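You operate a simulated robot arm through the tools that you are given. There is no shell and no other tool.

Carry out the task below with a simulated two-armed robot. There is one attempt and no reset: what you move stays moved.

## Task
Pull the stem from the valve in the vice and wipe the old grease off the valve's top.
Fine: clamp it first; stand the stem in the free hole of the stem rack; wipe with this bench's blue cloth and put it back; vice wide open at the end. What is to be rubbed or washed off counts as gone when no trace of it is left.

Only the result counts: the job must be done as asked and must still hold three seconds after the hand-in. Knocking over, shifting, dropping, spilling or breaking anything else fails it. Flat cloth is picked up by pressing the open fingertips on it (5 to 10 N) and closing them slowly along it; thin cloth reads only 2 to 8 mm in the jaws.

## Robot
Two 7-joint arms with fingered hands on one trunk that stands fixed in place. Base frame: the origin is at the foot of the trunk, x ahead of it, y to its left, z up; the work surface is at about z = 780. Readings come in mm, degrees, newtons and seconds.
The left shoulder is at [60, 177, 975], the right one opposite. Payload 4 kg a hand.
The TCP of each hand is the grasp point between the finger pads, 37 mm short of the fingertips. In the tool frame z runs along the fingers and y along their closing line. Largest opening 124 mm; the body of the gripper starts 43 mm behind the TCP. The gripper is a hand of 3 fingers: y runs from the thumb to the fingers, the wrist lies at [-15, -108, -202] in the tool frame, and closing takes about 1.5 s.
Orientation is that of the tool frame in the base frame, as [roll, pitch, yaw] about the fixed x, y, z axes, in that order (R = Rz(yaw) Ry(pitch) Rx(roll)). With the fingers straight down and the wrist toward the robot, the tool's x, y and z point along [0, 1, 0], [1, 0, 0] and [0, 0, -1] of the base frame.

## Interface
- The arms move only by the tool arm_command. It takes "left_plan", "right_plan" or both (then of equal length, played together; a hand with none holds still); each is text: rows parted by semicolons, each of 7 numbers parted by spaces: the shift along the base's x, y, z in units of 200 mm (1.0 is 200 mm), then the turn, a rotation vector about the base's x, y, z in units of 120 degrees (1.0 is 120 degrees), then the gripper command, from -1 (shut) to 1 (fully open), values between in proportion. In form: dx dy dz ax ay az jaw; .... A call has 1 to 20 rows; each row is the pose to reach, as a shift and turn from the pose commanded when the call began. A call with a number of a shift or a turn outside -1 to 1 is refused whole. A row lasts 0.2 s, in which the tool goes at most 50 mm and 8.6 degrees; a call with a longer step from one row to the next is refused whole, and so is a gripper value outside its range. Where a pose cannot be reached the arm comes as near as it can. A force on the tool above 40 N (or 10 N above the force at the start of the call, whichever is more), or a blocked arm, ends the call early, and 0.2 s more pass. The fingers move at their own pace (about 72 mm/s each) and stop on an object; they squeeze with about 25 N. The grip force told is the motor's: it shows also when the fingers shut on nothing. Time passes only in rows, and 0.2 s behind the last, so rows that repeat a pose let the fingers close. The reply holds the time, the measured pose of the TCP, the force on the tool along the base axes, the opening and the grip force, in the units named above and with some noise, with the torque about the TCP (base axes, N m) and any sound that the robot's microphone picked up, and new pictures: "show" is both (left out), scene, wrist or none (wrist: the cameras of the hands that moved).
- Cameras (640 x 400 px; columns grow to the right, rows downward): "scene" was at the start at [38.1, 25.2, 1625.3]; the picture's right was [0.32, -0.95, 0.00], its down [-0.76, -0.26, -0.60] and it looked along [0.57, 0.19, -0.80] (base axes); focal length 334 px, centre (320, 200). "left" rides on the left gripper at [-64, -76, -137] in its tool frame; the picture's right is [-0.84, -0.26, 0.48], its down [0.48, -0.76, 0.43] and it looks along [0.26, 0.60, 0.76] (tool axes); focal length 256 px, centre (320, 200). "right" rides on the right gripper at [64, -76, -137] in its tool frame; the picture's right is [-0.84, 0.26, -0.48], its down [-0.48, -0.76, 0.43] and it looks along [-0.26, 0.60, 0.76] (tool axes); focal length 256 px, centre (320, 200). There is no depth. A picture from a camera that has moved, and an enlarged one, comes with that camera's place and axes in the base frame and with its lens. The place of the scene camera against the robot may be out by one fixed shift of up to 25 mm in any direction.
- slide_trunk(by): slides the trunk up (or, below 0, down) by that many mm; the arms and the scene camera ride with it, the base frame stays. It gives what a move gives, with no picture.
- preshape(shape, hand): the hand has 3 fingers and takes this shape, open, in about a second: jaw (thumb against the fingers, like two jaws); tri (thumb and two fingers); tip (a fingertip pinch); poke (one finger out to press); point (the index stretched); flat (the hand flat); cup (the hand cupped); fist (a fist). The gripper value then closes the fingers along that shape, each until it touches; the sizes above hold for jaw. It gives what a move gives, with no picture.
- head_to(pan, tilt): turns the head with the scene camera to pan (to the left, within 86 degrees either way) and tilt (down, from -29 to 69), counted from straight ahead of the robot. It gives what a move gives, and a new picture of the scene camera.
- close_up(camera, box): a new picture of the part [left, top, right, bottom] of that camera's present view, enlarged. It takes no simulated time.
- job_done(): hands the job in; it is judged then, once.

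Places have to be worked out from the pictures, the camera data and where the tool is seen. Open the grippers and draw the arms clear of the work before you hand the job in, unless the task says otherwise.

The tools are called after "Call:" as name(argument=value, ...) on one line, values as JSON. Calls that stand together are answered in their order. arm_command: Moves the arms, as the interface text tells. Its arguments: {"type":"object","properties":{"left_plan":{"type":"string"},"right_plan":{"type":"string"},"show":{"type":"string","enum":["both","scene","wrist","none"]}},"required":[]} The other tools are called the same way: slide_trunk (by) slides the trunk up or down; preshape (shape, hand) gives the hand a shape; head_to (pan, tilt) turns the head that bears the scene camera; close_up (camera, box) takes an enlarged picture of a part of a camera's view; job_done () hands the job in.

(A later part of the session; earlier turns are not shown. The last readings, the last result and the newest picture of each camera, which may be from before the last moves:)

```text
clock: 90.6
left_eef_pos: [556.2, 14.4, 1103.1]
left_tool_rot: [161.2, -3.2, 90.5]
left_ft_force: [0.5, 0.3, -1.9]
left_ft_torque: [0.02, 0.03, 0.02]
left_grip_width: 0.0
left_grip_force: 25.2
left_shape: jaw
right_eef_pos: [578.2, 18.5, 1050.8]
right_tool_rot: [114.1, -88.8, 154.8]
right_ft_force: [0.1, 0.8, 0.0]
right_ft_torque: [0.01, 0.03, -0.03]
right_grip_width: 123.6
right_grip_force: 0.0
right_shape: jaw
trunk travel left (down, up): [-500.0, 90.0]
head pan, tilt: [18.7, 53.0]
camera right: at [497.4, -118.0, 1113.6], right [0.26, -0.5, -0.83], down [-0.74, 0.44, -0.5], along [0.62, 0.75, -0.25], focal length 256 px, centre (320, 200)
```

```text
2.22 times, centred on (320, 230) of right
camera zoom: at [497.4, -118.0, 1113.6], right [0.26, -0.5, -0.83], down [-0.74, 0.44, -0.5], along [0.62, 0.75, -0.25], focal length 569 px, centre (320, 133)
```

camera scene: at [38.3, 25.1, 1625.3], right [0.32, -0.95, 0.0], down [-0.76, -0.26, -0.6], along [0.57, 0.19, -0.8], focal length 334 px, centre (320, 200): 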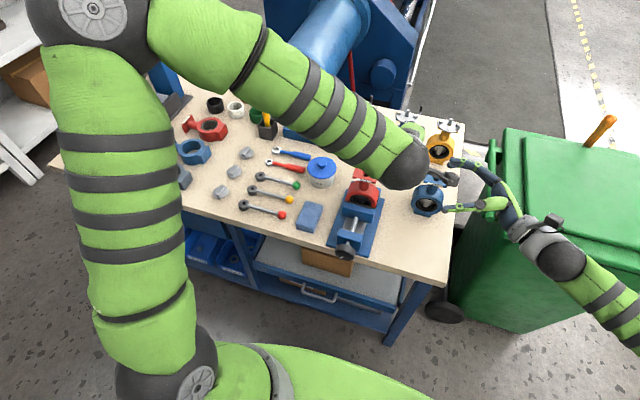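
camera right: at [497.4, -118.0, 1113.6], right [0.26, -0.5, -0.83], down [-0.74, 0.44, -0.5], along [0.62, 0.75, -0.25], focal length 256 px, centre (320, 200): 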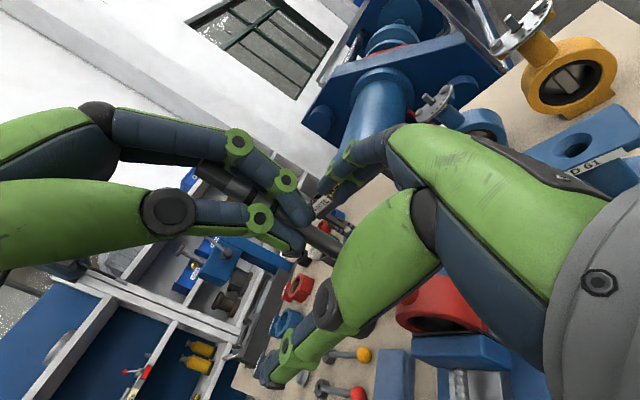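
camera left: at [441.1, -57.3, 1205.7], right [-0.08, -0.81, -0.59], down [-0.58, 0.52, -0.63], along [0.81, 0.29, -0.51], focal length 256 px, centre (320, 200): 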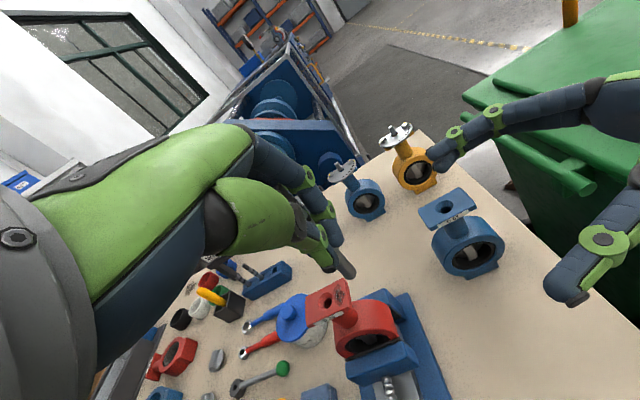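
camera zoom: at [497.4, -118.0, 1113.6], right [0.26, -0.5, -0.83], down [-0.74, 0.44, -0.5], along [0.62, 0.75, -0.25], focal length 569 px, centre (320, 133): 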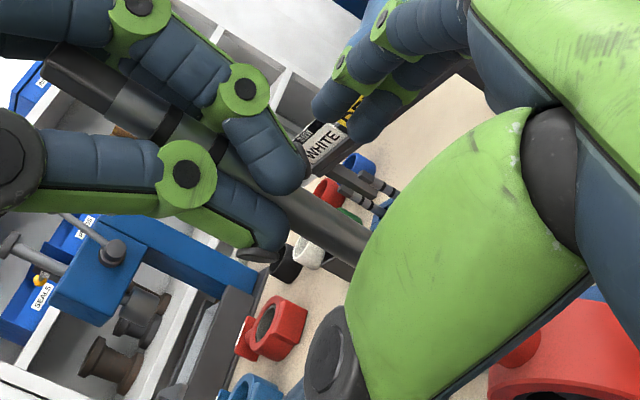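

The stem's lower part stands at the right hand's grasp point. I'll close the right hand on it gradually.

Call:
arm_command(right_plan="0 0 0 0 0 0 0.5; 0 0 0 0 0 0 0.1; 0 0 0 0 0 0 -0.3; 0 0 0 0 0 0 -0.55; 0 0 0 0 0 0 -0.75; 0 0 0 0 0 0 -1; 0 0 0 0 0 0 -1; 0 0 0 0 0 0 -1; 0 0 0 0 0 0 -1", show="none")

Call:
close_up(camera="left", box=[270, 180, 470, 330])

Call:
close_up(camera="right", box=[220, 140, 420, 320])

```text
clock: 92.6
left_eef_pos: [556.7, 13.6, 1102.7]
left_tool_rot: [161.2, -3.3, 90.5]
left_ft_force: [-0.7, -0.6, -3.3]
left_ft_torque: [-0.01, 0.1, 0.01]
left_grip_width: 0.0
left_grip_force: 25.4
left_shape: jaw
right_eef_pos: [578.4, 18.0, 1050.6]
right_tool_rot: [116.6, -88.8, 152.3]
right_ft_force: [0.6, 0.3, 2.3]
right_ft_torque: [-0.03, 0.02, 0.0]
right_grip_width: 0.0
right_grip_force: 25.1
right_shape: jaw
trunk travel left (down, up): [-500.0, 90.0]
head pan, tilt: [18.7, 53.0]
```

```text
2.67 times, centred on (370, 255) of left
camera zoom: at [441.1, -57.2, 1205.5], right [-0.08, -0.81, -0.59], down [-0.58, 0.52, -0.63], along [0.81, 0.29, -0.51], focal length 683 px, centre (187, 53)
```

zoom: 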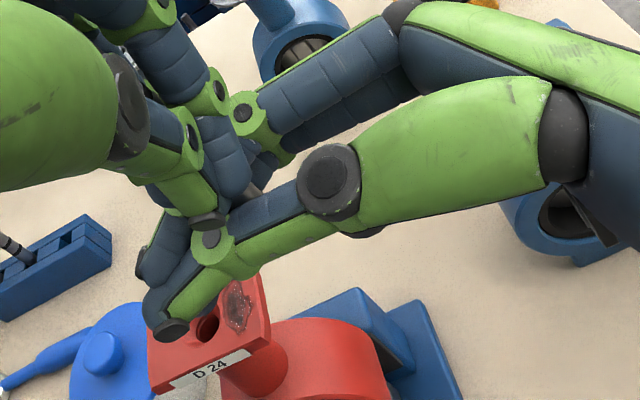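

```text
2.22 times, centred on (320, 230) of right
camera zoom: at [497.6, -118.3, 1113.8], right [0.26, -0.5, -0.83], down [-0.74, 0.44, -0.5], along [0.62, 0.75, -0.25], focal length 569 px, centre (320, 133)
```

zoom: 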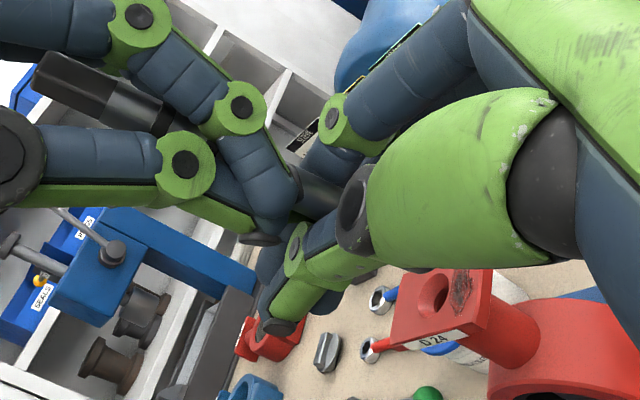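

The right hand closed to 0 mm with the stem loosely enclosed in the bend of its fingers, because thin parts need to be at the fingertips. I'll open, back the right hand off about 24 mm, and pinch with the distal pads.

Call:
arm_command(right_plan="0 0 0 0 0 0 -0.4; 0 0 0 0 0 0 0; 0 -0.03 0 0 0 0 0.1; 0 -0.08 0 0 0 0 0.1; 0 -0.12 0 0 0 0 0; 0 -0.12 0 0 0 0 -0.4; 0 -0.12 0 0 0 0 -0.7; 0 -0.12 0 0 0 0 -1; 0 -0.12 0 0 0 0 -1; 0 -0.12 0 0 0 0 -1; 0 -0.12 0 0 0 0 -1", show="none")

Call:
close_up(camera="left", box=[270, 180, 470, 330])

Call:
close_up(camera="right", box=[220, 140, 420, 320])

```text
clock: 95.0
left_eef_pos: [557.6, 14.7, 1103.4]
left_tool_rot: [161.1, -3.3, 90.5]
left_ft_force: [-1.2, -1.8, -2.7]
left_ft_torque: [-0.09, 0.02, -0.07]
left_grip_width: 0.0
left_grip_force: 24.9
left_shape: jaw
right_eef_pos: [577.7, -4.9, 1050.1]
right_tool_rot: [118.7, -88.7, 150.2]
right_ft_force: [-0.2, 1.9, 0.8]
right_ft_torque: [0.03, 0.01, 0.0]
right_grip_width: 0.9
right_grip_force: 24.9
right_shape: jaw
trunk travel left (down, up): [-500.0, 90.0]
head pan, tilt: [18.7, 53.0]
```

```text
2.67 times, centred on (370, 255) of left
camera zoom: at [441.2, -57.3, 1205.8], right [-0.08, -0.81, -0.59], down [-0.58, 0.51, -0.63], along [0.81, 0.29, -0.51], focal length 683 px, centre (187, 53)
```

zoom: 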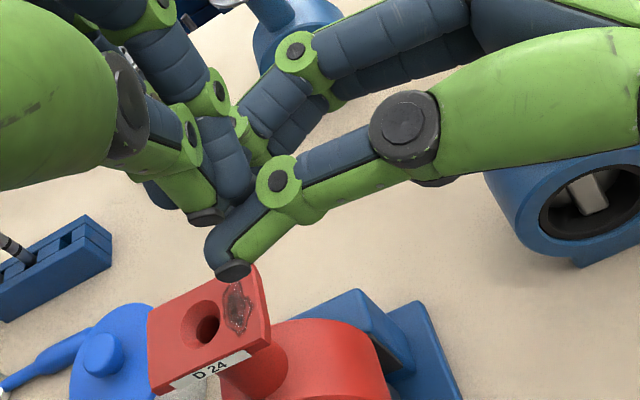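

```text
2.22 times, centred on (320, 230) of right
camera zoom: at [496.9, -141.4, 1113.9], right [0.26, -0.5, -0.83], down [-0.74, 0.44, -0.5], along [0.62, 0.75, -0.25], focal length 569 px, centre (320, 133)
```

zoom: 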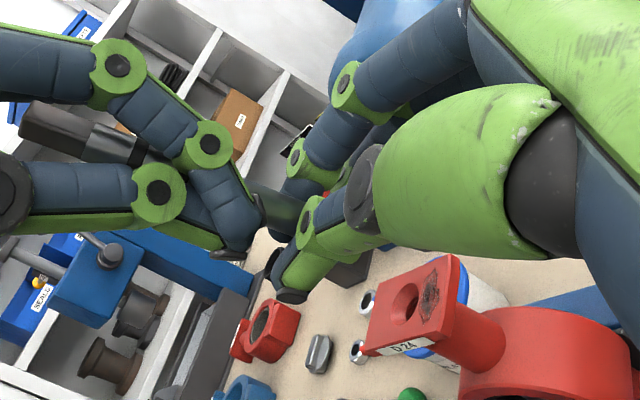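

The width again reads near zero, so I need to see exactly where the stem is relative to the right fingers.

Call:
close_up(camera="right", box=[270, 190, 350, 260])

Call:
close_up(camera="left", box=[310, 210, 390, 280])

Call:
head_to(pan=0, tilt=42)

```text
5.71 times, centred on (310, 225) of right
camera zoom: at [496.9, -141.4, 1113.9], right [0.26, -0.5, -0.83], down [-0.74, 0.44, -0.5], along [0.62, 0.75, -0.25], focal length 1463 px, centre (377, 57)
```

zoom: 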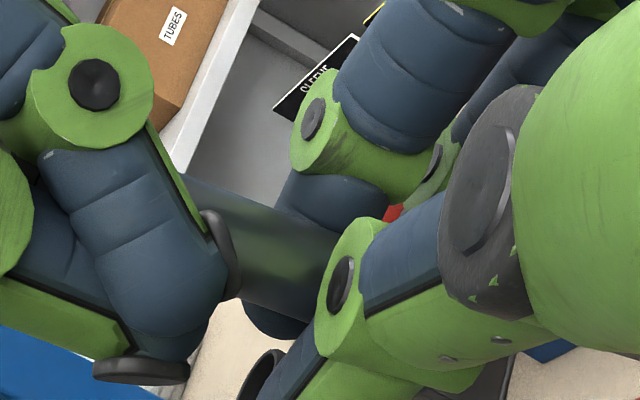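

```text
5.71 times, centred on (350, 245) of left
camera zoom: at [441.2, -57.3, 1205.8], right [-0.08, -0.81, -0.59], down [-0.58, 0.51, -0.63], along [0.81, 0.29, -0.51], focal length 1463 px, centre (149, -57)
```

zoom: 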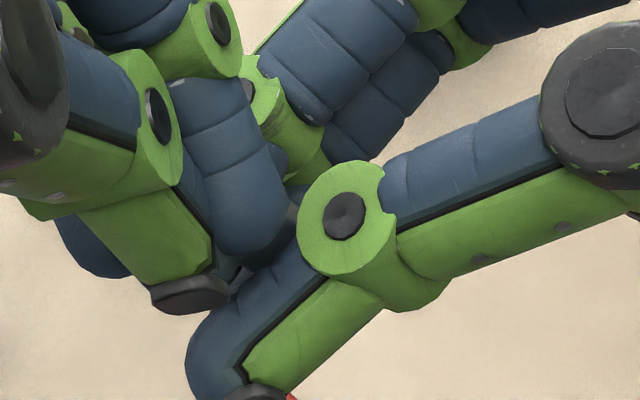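

```text
clock: 95.8
left_eef_pos: [556.3, 14.6, 1104.2]
left_tool_rot: [161.1, -3.3, 90.6]
left_ft_force: [-0.4, -2.0, -3.0]
left_ft_torque: [-0.1, 0.03, -0.07]
left_grip_width: 0.2
left_grip_force: 24.9
left_shape: jaw
right_eef_pos: [577.3, -4.3, 1049.3]
right_tool_rot: [117.0, -88.7, 151.9]
right_ft_force: [0.3, 2.1, 2.0]
right_ft_torque: [0.01, 0.02, -0.01]
right_grip_width: 0.7
right_grip_force: 25.1
right_shape: jaw
trunk travel left (down, up): [-500.0, 90.0]
head pan, tilt: [0.0, 42.0]
camera scene: at [51.6, 1.4, 1640.4], right [0.0, -1.0, 0.0], down [-0.67, 0.0, -0.74], along [0.74, 0.0, -0.67], focal length 334 px, centre (320, 200)
```

scene: 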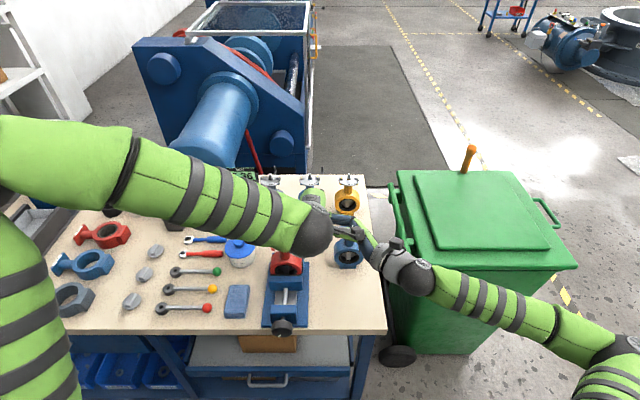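

I can see the stem passing between the right thumb and fingers. To learn whether it is actually gripped, I'll tug the right hand down 4 mm and compare forces on both hands.

Call:
arm_command(right_plan="0 0 -0.01 0 0 0 -1; 0 0 -0.02 0 0 0 -1; 0 0 -0.02 0 0 0 -1", left_plan="0 0 0 0 0 0 -1; 0 0 0 0 0 0 -1; 0 0 0 0 0 0 -1", show="none")

Call:
close_up(camera="right", box=[270, 190, 350, 260])

```text
clock: 96.6
left_eef_pos: [557.2, 15.9, 1103.4]
left_tool_rot: [161.2, -3.3, 90.6]
left_ft_force: [0.3, 1.4, -10.5]
left_ft_torque: [0.04, 0.32, 0.03]
left_grip_width: 0.1
left_grip_force: 24.7
left_shape: jaw
right_eef_pos: [577.4, -4.6, 1046.7]
right_tool_rot: [120.5, -88.6, 148.4]
right_ft_force: [-0.9, -0.6, 10.2]
right_ft_torque: [0.24, -0.1, 0.03]
right_grip_width: 0.2
right_grip_force: 25.2
right_shape: jaw
trunk travel left (down, up): [-500.0, 90.0]
head pan, tilt: [0.0, 42.0]
```

```text
5.71 times, centred on (310, 225) of right
camera zoom: at [497.1, -141.0, 1110.1], right [0.26, -0.5, -0.83], down [-0.74, 0.44, -0.5], along [0.62, 0.75, -0.25], focal length 1463 px, centre (377, 57)
```

zoom: 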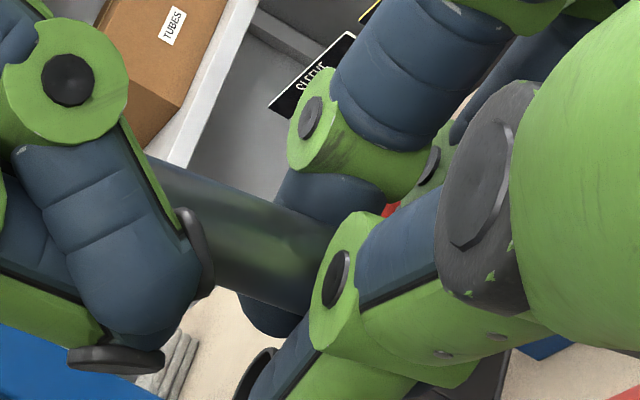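

The forces are equal and opposite at about 10 N, so both hands hold the stem firmly. Now I'll open the left hand while the right holds.

Call:
arm_command(left_plan="0 0 0 0 0 0 -0.7; 0 0 0 0 0 0 -0.4; 0 0 0 0 0 0 -0.2; 0 0 0 0 0 0 0; 0 0 0 0 0 0 0", right_plan="0 0 0 0 0 0 -1; 0 0 0 0 0 0 -1; 0 0 0 0 0 0 -1; 0 0 0 0 0 0 -1; 0 0 0 0 0 0 -1", show="none")

Call:
close_up(camera="right", box=[180, 140, 360, 280])

Call:
close_up(camera="left", box=[290, 180, 430, 300])

```text
clock: 97.8
left_eef_pos: [557.6, 14.2, 1104.4]
left_tool_rot: [161.0, -3.2, 90.4]
left_ft_force: [-8.8, -4.2, -5.7]
left_ft_torque: [-0.29, 0.61, -0.17]
left_grip_width: 56.9
left_grip_force: 0.0
left_shape: jaw
right_eef_pos: [578.4, -5.5, 1046.3]
right_tool_rot: [118.6, -88.8, 150.3]
right_ft_force: [9.6, 5.3, 5.1]
right_ft_torque: [0.1, 0.12, -0.1]
right_grip_width: 0.0
right_grip_force: 25.0
right_shape: jaw
trunk travel left (down, up): [-500.0, 90.0]
head pan, tilt: [0.0, 42.0]
```

```text
2.86 times, centred on (270, 210) of right
camera zoom: at [497.3, -141.0, 1109.5], right [0.26, -0.5, -0.83], down [-0.74, 0.44, -0.5], along [0.62, 0.75, -0.25], focal length 731 px, centre (463, 171)
```

zoom: 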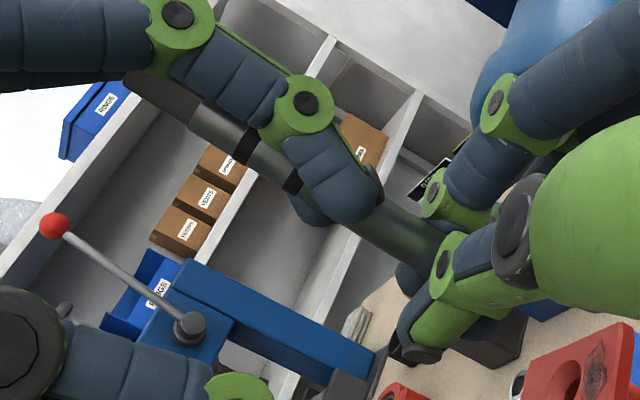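

```text
3.33 times, centred on (360, 240) of left
camera zoom: at [441.0, -57.6, 1206.1], right [-0.08, -0.81, -0.59], down [-0.58, 0.52, -0.63], along [0.81, 0.29, -0.51], focal length 853 px, centre (187, 67)
```

zoom: 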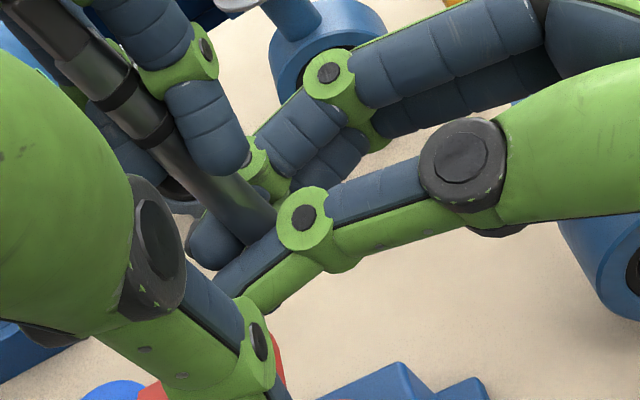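

The left thumb is clear but its fingers still scissor the stem, pulling ~9 N in x. I'll shift the left hand back in -x to unload that side pull at a 40 mm opening, so I can then slide it up off the stem axially.

Call:
arm_command(left_plan="-0.03 0 0 0 0 0 -0.2; -0.06 0 0 0 0 0 -0.35; -0.08 0 0 0 0 0 -0.35; -0.08 0 0 0 0 0 -0.35", right_plan="0 0 0 0 0 0 -1; 0 0 0 0 0 0 -1; 0 0 0 0 0 0 -1; 0 0 0 0 0 0 -1", show="none")

Call:
close_up(camera="right", box=[180, 140, 360, 280])

Call:
close_up(camera="left", box=[290, 180, 430, 300])

```text
clock: 98.8
left_eef_pos: [541.4, 15.3, 1103.4]
left_tool_rot: [161.3, -3.3, 90.5]
left_ft_force: [1.7, -2.2, -1.6]
left_ft_torque: [-0.08, 0.0, -0.12]
left_grip_width: 40.9
left_grip_force: 0.0
left_shape: jaw
right_eef_pos: [577.7, -4.2, 1046.6]
right_tool_rot: [117.1, -88.7, 151.8]
right_ft_force: [-2.3, 1.8, -0.1]
right_ft_torque: [-0.02, -0.04, 0.1]
right_grip_width: 0.2
right_grip_force: 24.9
right_shape: jaw
trunk travel left (down, up): [-500.0, 90.0]
head pan, tilt: [0.0, 42.0]
```

```text
2.86 times, centred on (270, 210) of right
camera zoom: at [497.1, -141.0, 1109.7], right [0.26, -0.5, -0.83], down [-0.74, 0.44, -0.5], along [0.62, 0.75, -0.25], focal length 731 px, centre (463, 171)
```

zoom: 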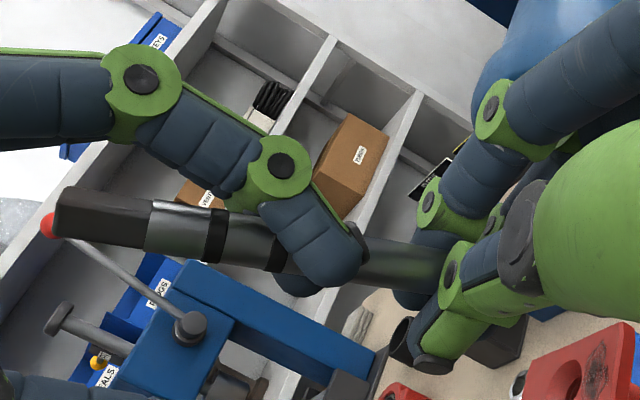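

```text
3.33 times, centred on (360, 240) of left
camera zoom: at [424.9, -56.8, 1205.6], right [-0.08, -0.81, -0.59], down [-0.58, 0.51, -0.63], along [0.81, 0.29, -0.51], focal length 853 px, centre (187, 67)
```

zoom: 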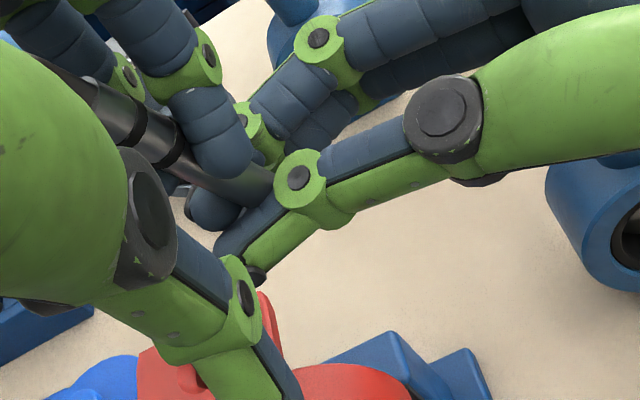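

The stem is only held between the tips of the left fingers now, leaning about 24° toward -x in the right hand. I'll slide the left hand off along the stem's axis, up and back, in small steps.

Call:
arm_command(left_plan="-0.012 0 0.028 0 0 0 -0.35; -0.025 0 0.057 0 0 0 -0.35; -0.037 0 0.085 0 0 0 -0.35; -0.05 0 0.114 0 0 0 -0.35; -0.05 0 0.114 0 0 0 -0.35", right_plan="0 0 0 0 0 0 -1; 0 0 0 0 0 0 -1; 0 0 0 0 0 0 -1; 0 0 0 0 0 0 -1; 0 0 0 0 0 0 -1", show="none")

Call:
close_up(camera="right", box=[180, 140, 360, 280])

Call:
close_up(camera="left", box=[290, 180, 430, 300])

```text
clock: 100.0
left_eef_pos: [530.1, 13.6, 1125.9]
left_tool_rot: [161.2, -3.3, 90.5]
left_ft_force: [1.0, 0.2, -5.2]
left_ft_torque: [-0.03, 0.19, -0.03]
left_grip_width: 40.2
left_grip_force: 0.0
left_shape: jaw
right_eef_pos: [578.2, -5.1, 1045.8]
right_tool_rot: [121.4, -88.8, 147.5]
right_ft_force: [-1.7, -0.4, 4.7]
right_ft_torque: [0.14, -0.06, 0.09]
right_grip_width: 0.0
right_grip_force: 25.2
right_shape: jaw
trunk travel left (down, up): [-500.0, 90.0]
head pan, tilt: [0.0, 42.0]
```

```text
2.86 times, centred on (270, 210) of right
camera zoom: at [497.3, -141.1, 1109.6], right [0.26, -0.5, -0.83], down [-0.74, 0.44, -0.5], along [0.62, 0.75, -0.25], focal length 731 px, centre (463, 171)
```

zoom: 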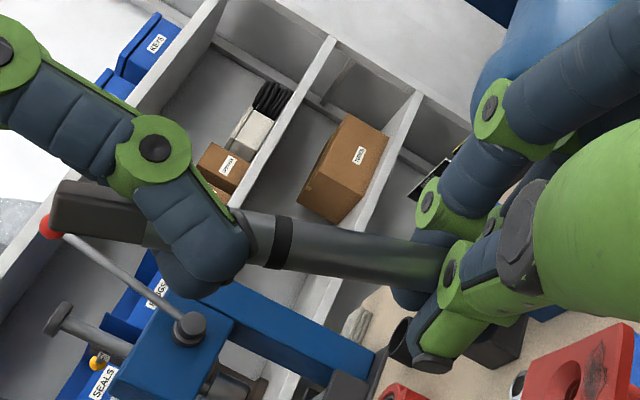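

```text
3.33 times, centred on (360, 240) of left
camera zoom: at [414.5, -57.5, 1228.2], right [-0.08, -0.81, -0.59], down [-0.58, 0.51, -0.63], along [0.81, 0.29, -0.51], focal length 853 px, centre (187, 67)
```

zoom: 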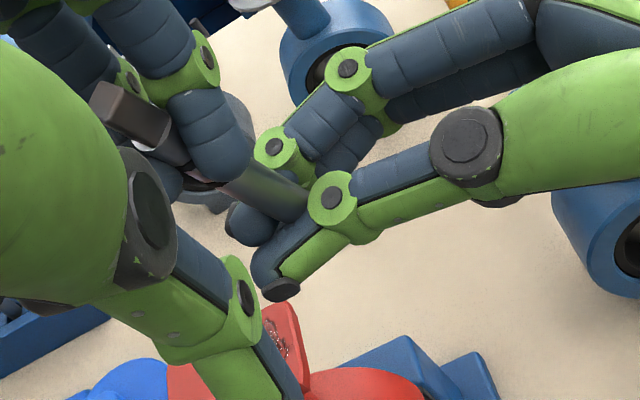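

It is sliding off cleanly (5 N friction) and the stem stays in the right hand. I'll continue along the same direction until the left fingers pass the tang.

Call:
arm_command(left_plan="-0.014 0 0.032 0 0 0 -0.35; -0.03 0 0.068 0 0 0 -0.35; -0.046 0 0.105 0 0 0 -0.35; -0.062 0 0.142 0 0 0 -0.35; -0.08 0 0.183 0 0 0 -0.35; -0.11 0 0.25 0 0 0 -0.35; -0.15 0 0.34 0 0 0 -0.35; -0.15 0 0.34 0 0 0 -0.35", right_plan="0 0 0 0 0 0 -1; 0 0 0 0 0 0 -1; 0 0 0 0 0 0 -1; 0 0 0 0 0 0 -1; 0 0 0 0 0 0 -1; 0 0 0 0 0 0 -1; 0 0 0 0 0 0 -1; 0 0 0 0 0 0 -1", show="none")

Call:
close_up(camera="right", box=[140, 110, 380, 290])

Call:
close_up(camera="left", box=[290, 180, 430, 300])

```text
clock: 101.8
left_eef_pos: [501.5, 14.4, 1195.0]
left_tool_rot: [161.2, -3.3, 90.5]
left_ft_force: [-0.2, -0.1, 0.0]
left_ft_torque: [-0.01, 0.01, 0.02]
left_grip_width: 40.5
left_grip_force: 0.0
left_shape: jaw
right_eef_pos: [577.4, -6.0, 1045.4]
right_tool_rot: [115.0, -88.8, 153.9]
right_ft_force: [-0.6, 0.1, -0.7]
right_ft_torque: [-0.01, 0.01, -0.01]
right_grip_width: 0.1
right_grip_force: 24.7
right_shape: jaw
trunk travel left (down, up): [-500.0, 90.0]
head pan, tilt: [0.0, 42.0]
```

```text
2.22 times, centred on (260, 200) of right
camera zoom: at [497.3, -141.0, 1109.6], right [0.26, -0.5, -0.83], down [-0.74, 0.44, -0.5], along [0.62, 0.75, -0.25], focal length 569 px, centre (453, 200)
```

zoom: 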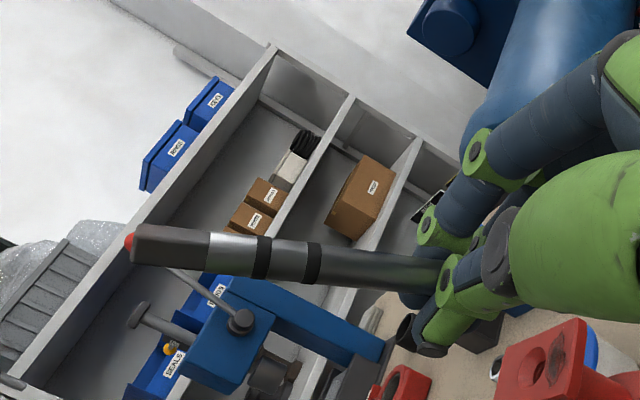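

```text
3.33 times, centred on (360, 240) of left
camera zoom: at [384.7, -57.5, 1296.6], right [-0.08, -0.81, -0.59], down [-0.58, 0.51, -0.63], along [0.81, 0.29, -0.51], focal length 853 px, centre (187, 67)
```

zoom: 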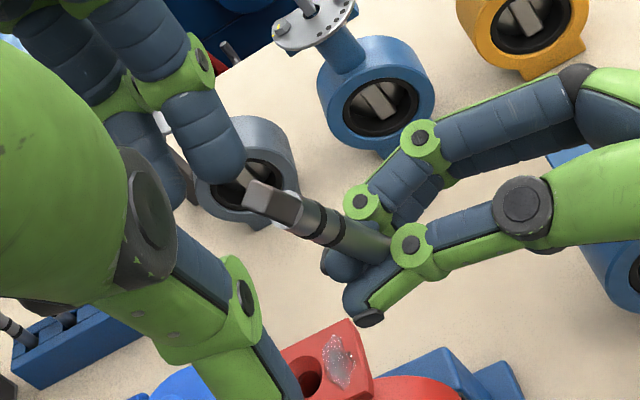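

The left hand is free and the right hand holds the stem. Next I'll move the right hand out to about x=688 and roll it 24° so the stem stands vertical. Meanwhile the left hand backs away and turns its fingers to point forward.

Call:
arm_command(left_plan="0 0.1 0.05 0 0 0 0; 0 0.25 0.08 0 -0.02 0 0; 0.05 0.42 0.08 -0.003 -0.08 0 0; 0.12 0.56 0.06 -0.006 -0.14 0 0; 0.2 0.67 0.03 -0.009 -0.2 0 0; 0.29 0.76 0 -0.012 -0.265 0 0; 0.38 0.83 -0.05 -0.015 -0.33 0 0; 0.47 0.88 -0.1 -0.018 -0.395 0 0; 0.56 0.92 -0.13 -0.022 -0.46 0 0; 0.64 0.95 -0.16 -0.025 -0.525 0 0; 0.7 0.95 -0.175 -0.028 -0.5925 0 0; 0.7 0.95 -0.175 -0.028 -0.5925 0 0", right_plan="0 0 0 0 0 0 -1; 0 0 0 0 0 0 -1; 0.04 0.015 0 0 0.02 0 -1; 0.1 0.04 0 0 0.045 0 -1; 0.17 0.07 0 0 0.07 0 -1; 0.24 0.1 0 0 0.095 0 -1; 0.31 0.13 0 0 0.12 0 -1; 0.38 0.16 0 0 0.145 0 -1; 0.45 0.18 0 0 0.165 0 -1; 0.51 0.2 0 0 0.185 0 -1; 0.55 0.21 0 0 0.1975 0 -1; 0.55 0.21 0 0 0.1975 0 -1", show="both")

Call:
close_up(camera="right", box=[140, 110, 380, 290])

Call:
close_up(camera="scene", box=[260, 160, 400, 260])

```text
clock: 104.4
left_eef_pos: [640.2, 131.9, 1181.8]
left_tool_rot: [90.9, 2.1, 94.7]
left_ft_force: [0.0, -0.5, -0.3]
left_ft_torque: [0.02, -0.02, 0.03]
left_grip_width: 61.9
left_grip_force: 0.1
left_shape: jaw
left hand out of reach, approached as far as the arm can: row 7, 8, 9, 10, 11, 12
right_eef_pos: [686.9, 38.4, 1045.6]
right_tool_rot: [-93.0, -67.4, 2.0]
right_ft_force: [0.5, 0.4, -0.5]
right_ft_torque: [0.04, 0.02, 0.02]
right_grip_width: 0.0
right_grip_force: 24.7
right_shape: jaw
trunk travel left (down, up): [-500.0, 90.0]
head pan, tilt: [0.0, 42.0]
camera scene: at [51.8, 2.6, 1640.4], right [0.0, -1.0, 0.0], down [-0.67, 0.0, -0.74], along [0.74, 0.0, -0.67], focal length 334 px, centre (320, 200)
camera right: at [639.6, -97.4, 1136.4], right [-0.09, -0.5, -0.86], down [-0.88, 0.44, -0.16], along [0.46, 0.75, -0.48], focal length 256 px, centre (320, 200)
camera left: at [509.2, 53.1, 1111.7], right [0.55, -0.8, -0.23], down [0.38, 0.49, -0.78], along [0.74, 0.34, 0.58], focal length 256 px, centre (320, 200)
```

scene: 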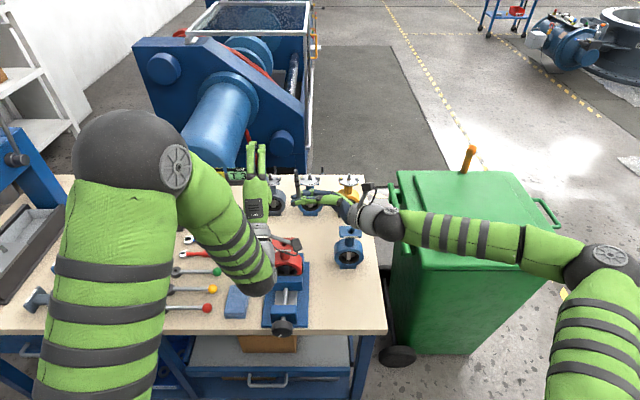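
right: 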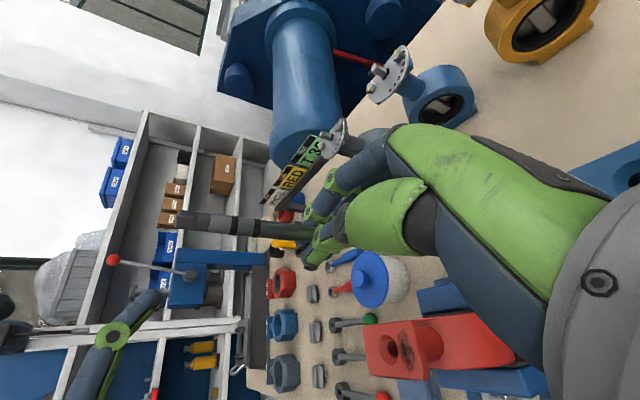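
left: 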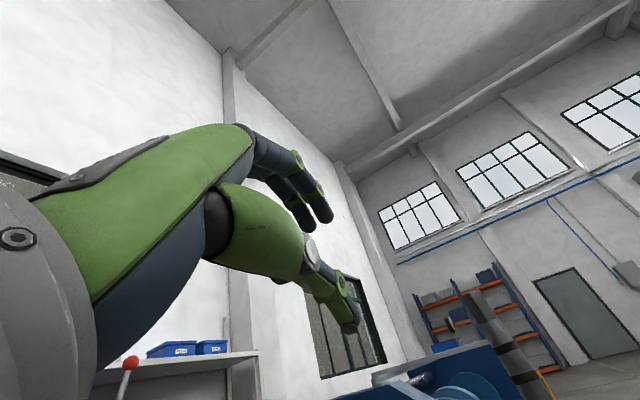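

```text
2.22 times, centred on (260, 200) of right
camera zoom: at [639.6, -97.4, 1136.4], right [-0.09, -0.5, -0.86], down [-0.88, 0.44, -0.16], along [0.46, 0.75, -0.48], focal length 569 px, centre (453, 200)
```

zoom: 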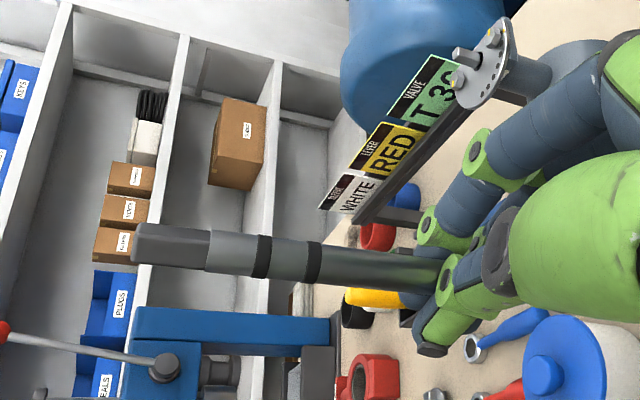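

```text
4.00 times, centred on (330, 210) of scene
camera zoom: at [51.8, 2.6, 1640.4], right [0.0, -1.0, 0.0], down [-0.67, 0.0, -0.74], along [0.74, 0.0, -0.67], focal length 1335 px, centre (280, 160)
```

zoom: 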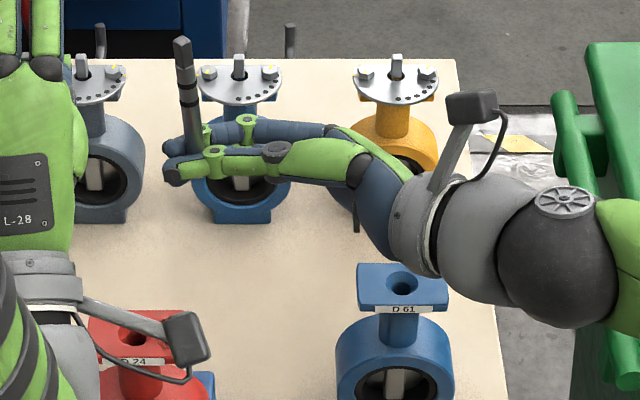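

The stem is now vertical in the right hand at about (706, 62), top z≈1135. The left arm hit a limit in its intermediate pose, so I'll roll it about x into a more natural pose with the wrist out to the left.

Call:
arm_command(left_plan="-0.01 0 0 0.0625 0 0 0; -0.02 0 0 0.125 0 0 0; -0.03 0 0 0.1875 0 0 0; -0.04 0 0 0.25 0 0 0; -0.05 0 0 0.3125 0 0 0; -0.06 0 0 0.375 0 0 0; -0.07 0 0 0.4375 0 0 0; -0.08 0 0 0.5 0 0 0; -0.09 0 0 0.5625 0 0 0; -0.1 0 0 0.625 0 0 0; -0.11 0 0 0.6875 0 0 0; -0.12 0 0 0.75 0 0 0; -0.12 0 0 0.75 0 0 0; -0.12 0 0 0.75 0 0 0", show="scene")

```text
clock: 107.4
left_eef_pos: [612.2, 115.8, 1088.7]
left_tool_rot: [18.8, -81.0, 162.8]
left_ft_force: [1.0, 0.8, 0.5]
left_ft_torque: [0.06, -0.01, 0.0]
left_grip_width: 62.3
left_grip_force: 0.1
left_shape: jaw
left hand out of reach, approached as far as the arm can: row 2, 3, 4, 5, 6, 7, 8, 9, 10, 11, 12, 13, 14
right_eef_pos: [688.0, 38.0, 1045.3]
right_tool_rot: [-92.5, -67.4, 1.5]
right_ft_force: [1.1, 0.5, 0.3]
right_ft_torque: [-0.01, 0.02, 0.0]
right_grip_width: 0.0
right_grip_force: 24.8
right_shape: jaw
trunk travel left (down, up): [-500.0, 90.0]
head pan, tilt: [0.0, 42.0]
camera scene: at [51.6, 1.3, 1640.4], right [0.0, -1.0, 0.0], down [-0.67, 0.0, -0.74], along [0.74, 0.0, -0.67], focal length 334 px, centre (320, 200)
```

scene: 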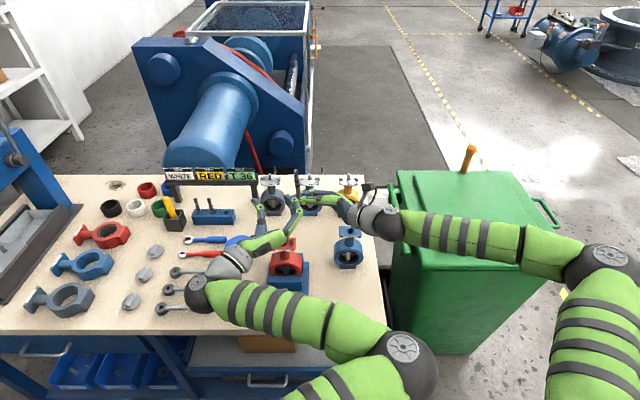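

The left hand now points forward as wanted, but near its limits. I'll pitch the fingers down about 26° and pull in slightly to get a comfortable, reachable pose next to the stem.

Call:
arm_command(left_plan="-0.01 -0.15 -0.12 0 0.05 0 0; -0.02 -0.3 -0.24 0 0.1 0 0; -0.03 -0.44 -0.3 0 0.15 0 0; -0.04 -0.44 -0.27 0 0.2 0 0; -0.05 -0.44 -0.24 0 0.22 0 0; -0.05 -0.44 -0.24 0 0.22 0 0; -0.05 -0.44 -0.24 0 0.22 0 0", show="both")

```text
clock: 109.2
left_eef_pos: [595.4, 68.4, 970.5]
left_tool_rot: [151.2, -83.5, 35.1]
left_ft_force: [-1.3, -1.5, 4.9]
left_ft_torque: [0.12, -0.03, 0.0]
left_grip_width: 61.2
left_grip_force: 0.1
left_shape: jaw
left hand out of reach, approached as far as the arm can: row 1, 2, 3, 4, 5, 6, 7
right_eef_pos: [688.1, 37.6, 1047.2]
right_tool_rot: [-92.7, -67.4, 1.7]
right_ft_force: [-0.3, -0.3, -0.2]
right_ft_torque: [-0.03, 0.01, 0.01]
right_grip_width: 0.0
right_grip_force: 24.8
right_shape: jaw
trunk travel left (down, up): [-500.0, 90.0]
head pan, tilt: [0.0, 42.0]
stopped in row 7 (left hand): the arm was blocked; the commanded pose is now the measured one
camera scene: at [51.1, 1.0, 1640.4], right [0.0, -1.0, 0.0], down [-0.67, 0.0, -0.74], along [0.74, 0.0, -0.67], focal length 334 px, centre (320, 200)
camera left: at [445.9, 124.8, 918.3], right [0.37, 0.25, -0.89], down [0.39, 0.83, 0.39], along [0.84, -0.49, 0.21], focal length 256 px, centre (320, 200)
```

scene: 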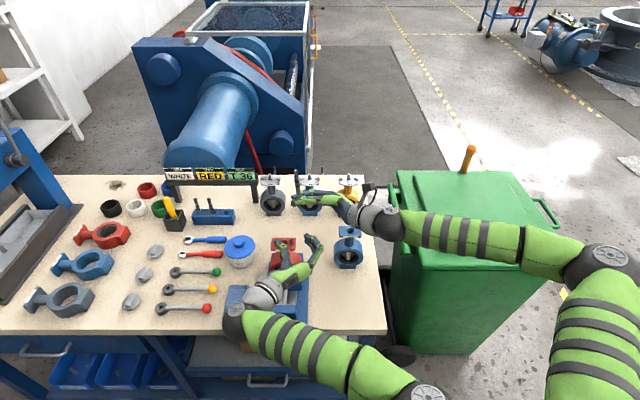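
left: 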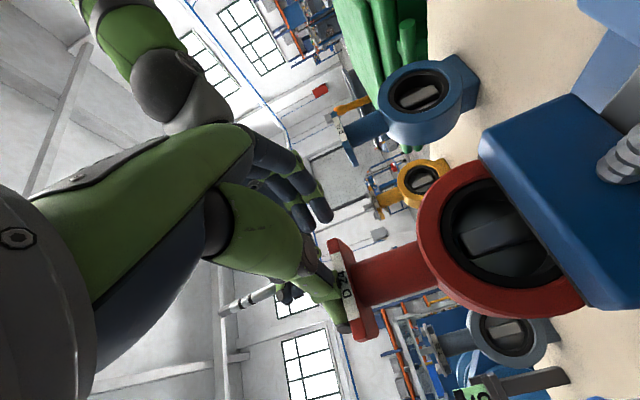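

The left arm swung into a poor configuration and came to rest lightly against the flange (5 N), which the vice holds. I'll lift it straight up off the valve first, in small steps, and then check the valve.

Call:
arm_command(left_plan="0 0 0.05 0 0 0 0; 0 0 0.1 0 0 0 0; 0 0 0.2 0 0 0 0; 0 0 0.3 0 0 0 0; 0 0 0.4 0 0 0 0; 0 0 0.5 0 0 0 0; 0 0 0.5 0 0 0 0", show="scene")

Call:
close_up(camera="scene", box=[210, 180, 390, 340])

```text
clock: 110.8
left_eef_pos: [581.0, 79.1, 1000.5]
left_tool_rot: [137.7, -84.6, 51.4]
left_ft_force: [0.8, -0.7, 0.3]
left_ft_torque: [-0.01, -0.02, 0.01]
left_grip_width: 61.9
left_grip_force: 0.2
left_shape: jaw
left hand out of reach, approached as far as the arm can: row 1, 2, 3, 4, 5, 6, 7
right_eef_pos: [687.1, 37.7, 1045.4]
right_tool_rot: [-92.7, -67.5, 1.9]
right_ft_force: [0.4, 0.1, -0.8]
right_ft_torque: [-0.03, 0.03, 0.0]
right_grip_width: 0.0
right_grip_force: 24.7
right_shape: jaw
trunk travel left (down, up): [-500.0, 90.0]
head pan, tilt: [0.0, 42.0]
camera scene: at [51.6, 1.2, 1640.4], right [0.0, -1.0, 0.0], down [-0.67, 0.0, -0.74], along [0.74, 0.0, -0.67], focal length 334 px, centre (320, 200)
```

scene: 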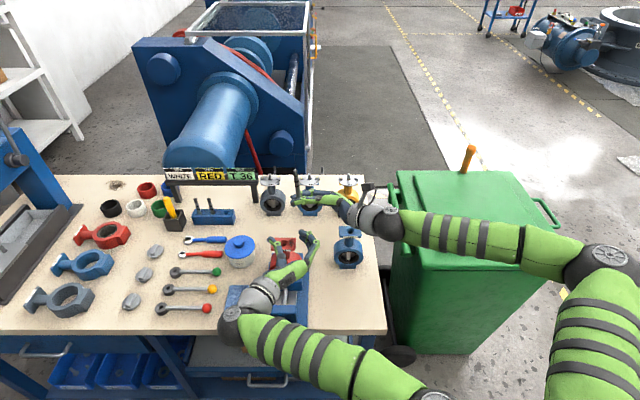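

```text
2.50 times, centred on (300, 260) of scene
camera zoom: at [51.6, 1.2, 1640.4], right [0.0, -1.0, 0.0], down [-0.67, 0.0, -0.74], along [0.74, 0.0, -0.67], focal length 834 px, centre (370, 50)
```

zoom: 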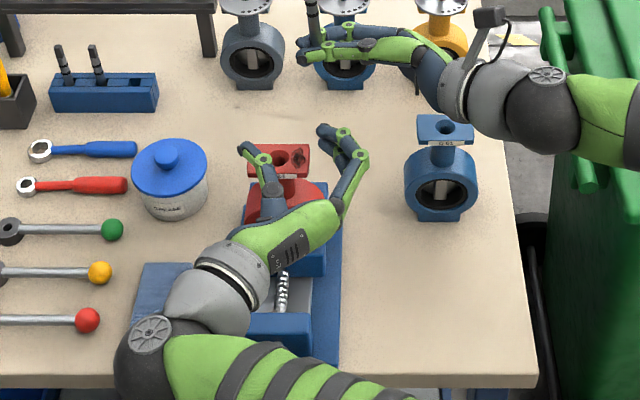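

I'm clear of the valve. I'll unwind the left arm by pitching its fingers down, back toward the tool-down pose, while drifting left and up away from the valve and stem.

Call:
arm_command(left_plan="-0.02 0.05 0.01 0 0.065 0 0; -0.04 0.1 0.02 0 0.13 0 0; -0.06 0.15 0.03 0 0.195 0 0; -0.08 0.2 0.05 0 0.26 0 0; -0.1 0.26 0.07 0 0.325 0 0; -0.12 0.32 0.09 0 0.39 0 0; -0.14 0.38 0.11 0 0.455 0 0; -0.16 0.44 0.13 0 0.52 0 0; -0.17 0.48 0.14 0 0.585 0 0; -0.17 0.5 0.15 0 0.65 0 0; -0.17 0.5 0.15 0 0.65 0 0", show="scene")

```text
clock: 111.8
left_eef_pos: [488.1, 122.1, 857.5]
left_tool_rot: [178.3, -67.0, 17.8]
left_ft_force: [14.2, -3.4, 26.2]
left_ft_torque: [-1.28, -0.76, 0.53]
left_grip_width: 67.4
left_grip_force: 0.0
left_shape: jaw
left hand out of reach, approached as far as the arm can: row 1, 2, 3, 4
right_eef_pos: [688.3, 32.1, 1046.9]
right_tool_rot: [-93.2, -67.6, 1.9]
right_ft_force: [0.4, 0.2, -0.4]
right_ft_torque: [0.02, 0.03, 0.0]
right_grip_width: 0.2
right_grip_force: 25.2
right_shape: jaw
trunk travel left (down, up): [-500.0, 90.0]
head pan, tilt: [0.0, 42.0]
stopped in row 4 (left hand): the force on the tool passed its limit at 60 N (the readings are from after the stop); the commanded pose is now the measured one
camera scene: at [51.0, 0.6, 1641.1], right [0.0, -1.0, 0.0], down [-0.67, 0.0, -0.74], along [0.74, 0.0, -0.67], focal length 334 px, centre (320, 200)
```

scene: 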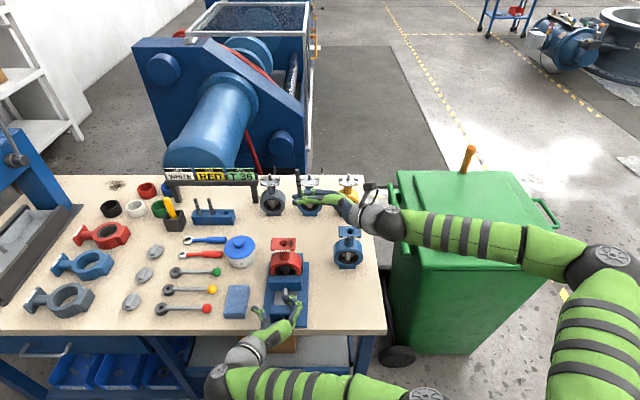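

The left arm sank and touched something near the vice front (60 N peak, now 26 N). Before moving I'll look closely at what it is touching.

Call:
close_up(camera="scene", box=[210, 230, 350, 370])

Call:
close_up(camera="left", box=[0, 0, 640, 400])

Call:
close_up(camera="right", box=[0, 0, 640, 400])

```text
2.86 times, centred on (280, 300) of scene
camera zoom: at [51.0, 0.6, 1641.1], right [0.0, -1.0, 0.0], down [-0.67, 0.0, -0.74], along [0.74, 0.0, -0.67], focal length 954 px, centre (434, -86)
```

zoom: 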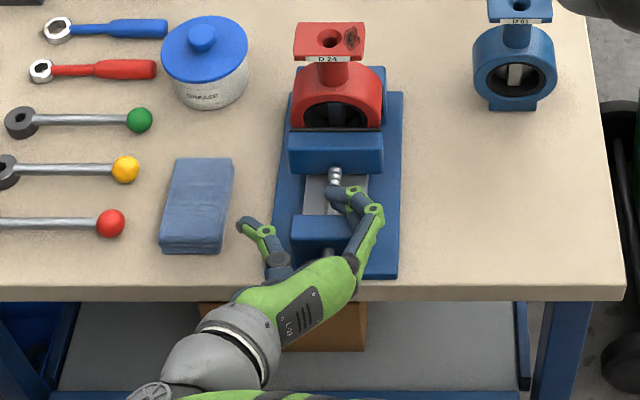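

```text
1.00 times, centred on (320, 200) of left (not enlarged: the box is as wide or as high as the picture)
camera zoom: at [320.9, 152.2, 852.7], right [0.04, 0.27, -0.96], down [0.35, 0.9, 0.27], along [0.94, -0.35, -0.06], focal length 256 px, centre (320, 200)
```

zoom: 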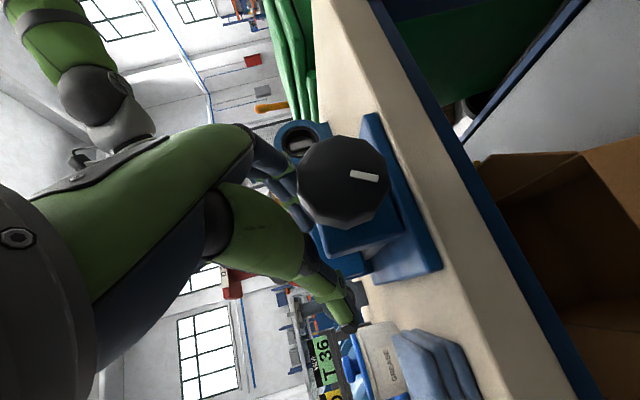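

```text
1.00 times, centred on (320, 200) of right (not enlarged: the box is as wide or as high as the picture)
camera zoom: at [639.8, -102.7, 1137.8], right [-0.09, -0.5, -0.86], down [-0.88, 0.45, -0.17], along [0.47, 0.74, -0.48], focal length 256 px, centre (320, 200)
```

zoom: 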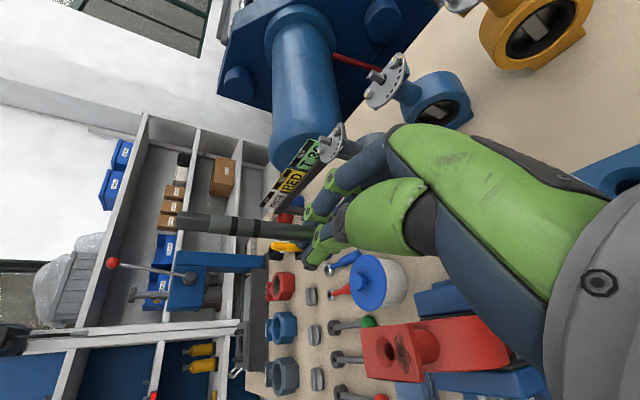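

The hand rests on the vice's front block; nothing on the bench looks displaced. Increasing the downward pitch is what ran the arm into its limit, so I'll reverse that: lift up and forward while pitching the fingers back up.

Call:
arm_command(left_plan="0 0 0.1 0 -0.03 0 0; 0 0 0.22 0 -0.06 0 0; 0.04 0 0.36 0 -0.1 0 0; 0.1 0 0.5 0 -0.14 0 0; 0.17 0 0.64 0 -0.18 0 0; 0.25 0 0.78 0 -0.22 0 0; 0.33 0 0.9 0 -0.25 0 0; 0.4 0 1.0 0 -0.27 0 0; 0.4 0 1.0 0 -0.27 0 0", show="scene")

Call:
close_up(camera="scene", box=[200, 180, 400, 340])

```text
clock: 113.8
left_eef_pos: [562.8, 122.2, 1053.5]
left_tool_rot: [49.9, -78.2, 144.2]
left_ft_force: [-0.7, -0.1, -0.4]
left_ft_torque: [-0.01, 0.01, -0.01]
left_grip_width: 62.2
left_grip_force: 0.1
left_shape: jaw
left hand out of reach, approached as far as the arm can: row 1, 2, 3, 4, 5, 6
right_eef_pos: [688.9, 34.1, 1045.8]
right_tool_rot: [-93.2, -67.4, 1.8]
right_ft_force: [0.0, 0.4, -0.3]
right_ft_torque: [-0.02, 0.04, -0.02]
right_grip_width: 0.1
right_grip_force: 25.1
right_shape: jaw
trunk travel left (down, up): [-500.0, 90.0]
head pan, tilt: [0.0, 42.0]
camera scene: at [51.6, 1.2, 1640.4], right [0.0, -1.0, 0.0], down [-0.67, 0.0, -0.74], along [0.74, 0.0, -0.67], focal length 334 px, centre (320, 200)
```

scene: 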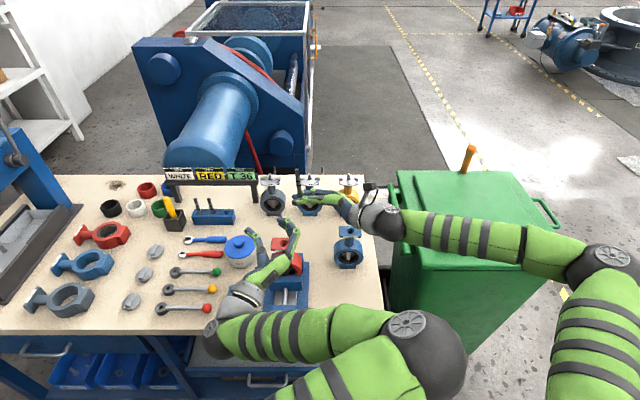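

```text
2.50 times, centred on (300, 260) of scene
camera zoom: at [51.6, 1.2, 1640.4], right [0.0, -1.0, 0.0], down [-0.67, 0.0, -0.74], along [0.74, 0.0, -0.67], focal length 834 px, centre (370, 50)
```

zoom: 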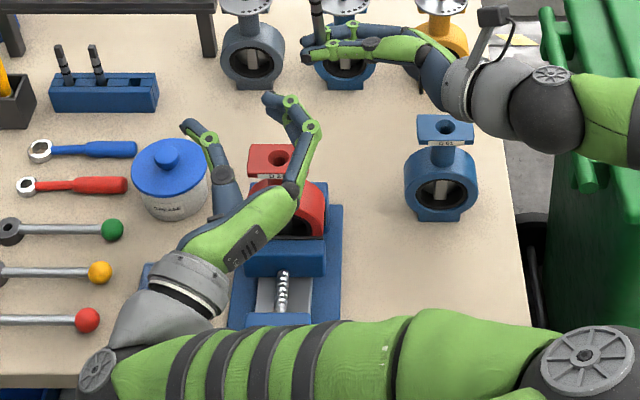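

The left arm is reachable again at (563, 122, 1053), but its elbow is tucked in. I'll unwind it the way it came, first rolling back -90° about x while rising away from the valve.

Call:
arm_command(left_plan="0.02 0.01 0.05 -0.06 0 0 0; 0.05 0.02 0.1 -0.12 0 0 0; 0.08 0.03 0.17 -0.18 0 0 0; 0.12 0.04 0.24 -0.245 0 0 0; 0.16 0.05 0.31 -0.31 0 0 0; 0.2 0.06 0.38 -0.375 0 0 0; 0.24 0.07 0.44 -0.44 0 0 0; 0.28 0.08 0.5 -0.505 0 0 0; 0.3 0.09 0.55 -0.57 0 0 0; 0.32 0.1 0.58 -0.635 0 0 0; 0.34 0.1 0.6 -0.7 0 0 0; 0.35 0.1 0.6 -0.75 0 0 0; 0.35 0.1 0.6 -0.75 0 0 0", show="scene")

```text
clock: 116.5
left_eef_pos: [635.1, 142.2, 1172.0]
left_tool_rot: [104.9, 6.9, 99.6]
left_ft_force: [0.1, 0.6, -0.5]
left_ft_torque: [-0.01, 0.0, 0.04]
left_grip_width: 62.1
left_grip_force: 0.0
left_shape: jaw
right_eef_pos: [689.1, 34.0, 1046.0]
right_tool_rot: [-93.1, -67.5, 1.8]
right_ft_force: [-0.5, 0.7, 0.4]
right_ft_torque: [0.01, 0.06, -0.01]
right_grip_width: 0.0
right_grip_force: 24.8
right_shape: jaw
trunk travel left (down, up): [-500.0, 90.0]
head pan, tilt: [0.0, 42.0]
camera scene: at [51.6, 1.3, 1640.4], right [0.0, -1.0, 0.0], down [-0.67, 0.0, -0.74], along [0.74, 0.0, -0.67], focal length 334 px, centre (320, 200)
```

scene: 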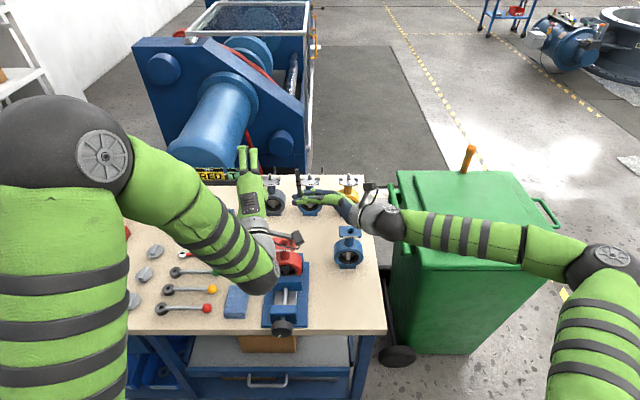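

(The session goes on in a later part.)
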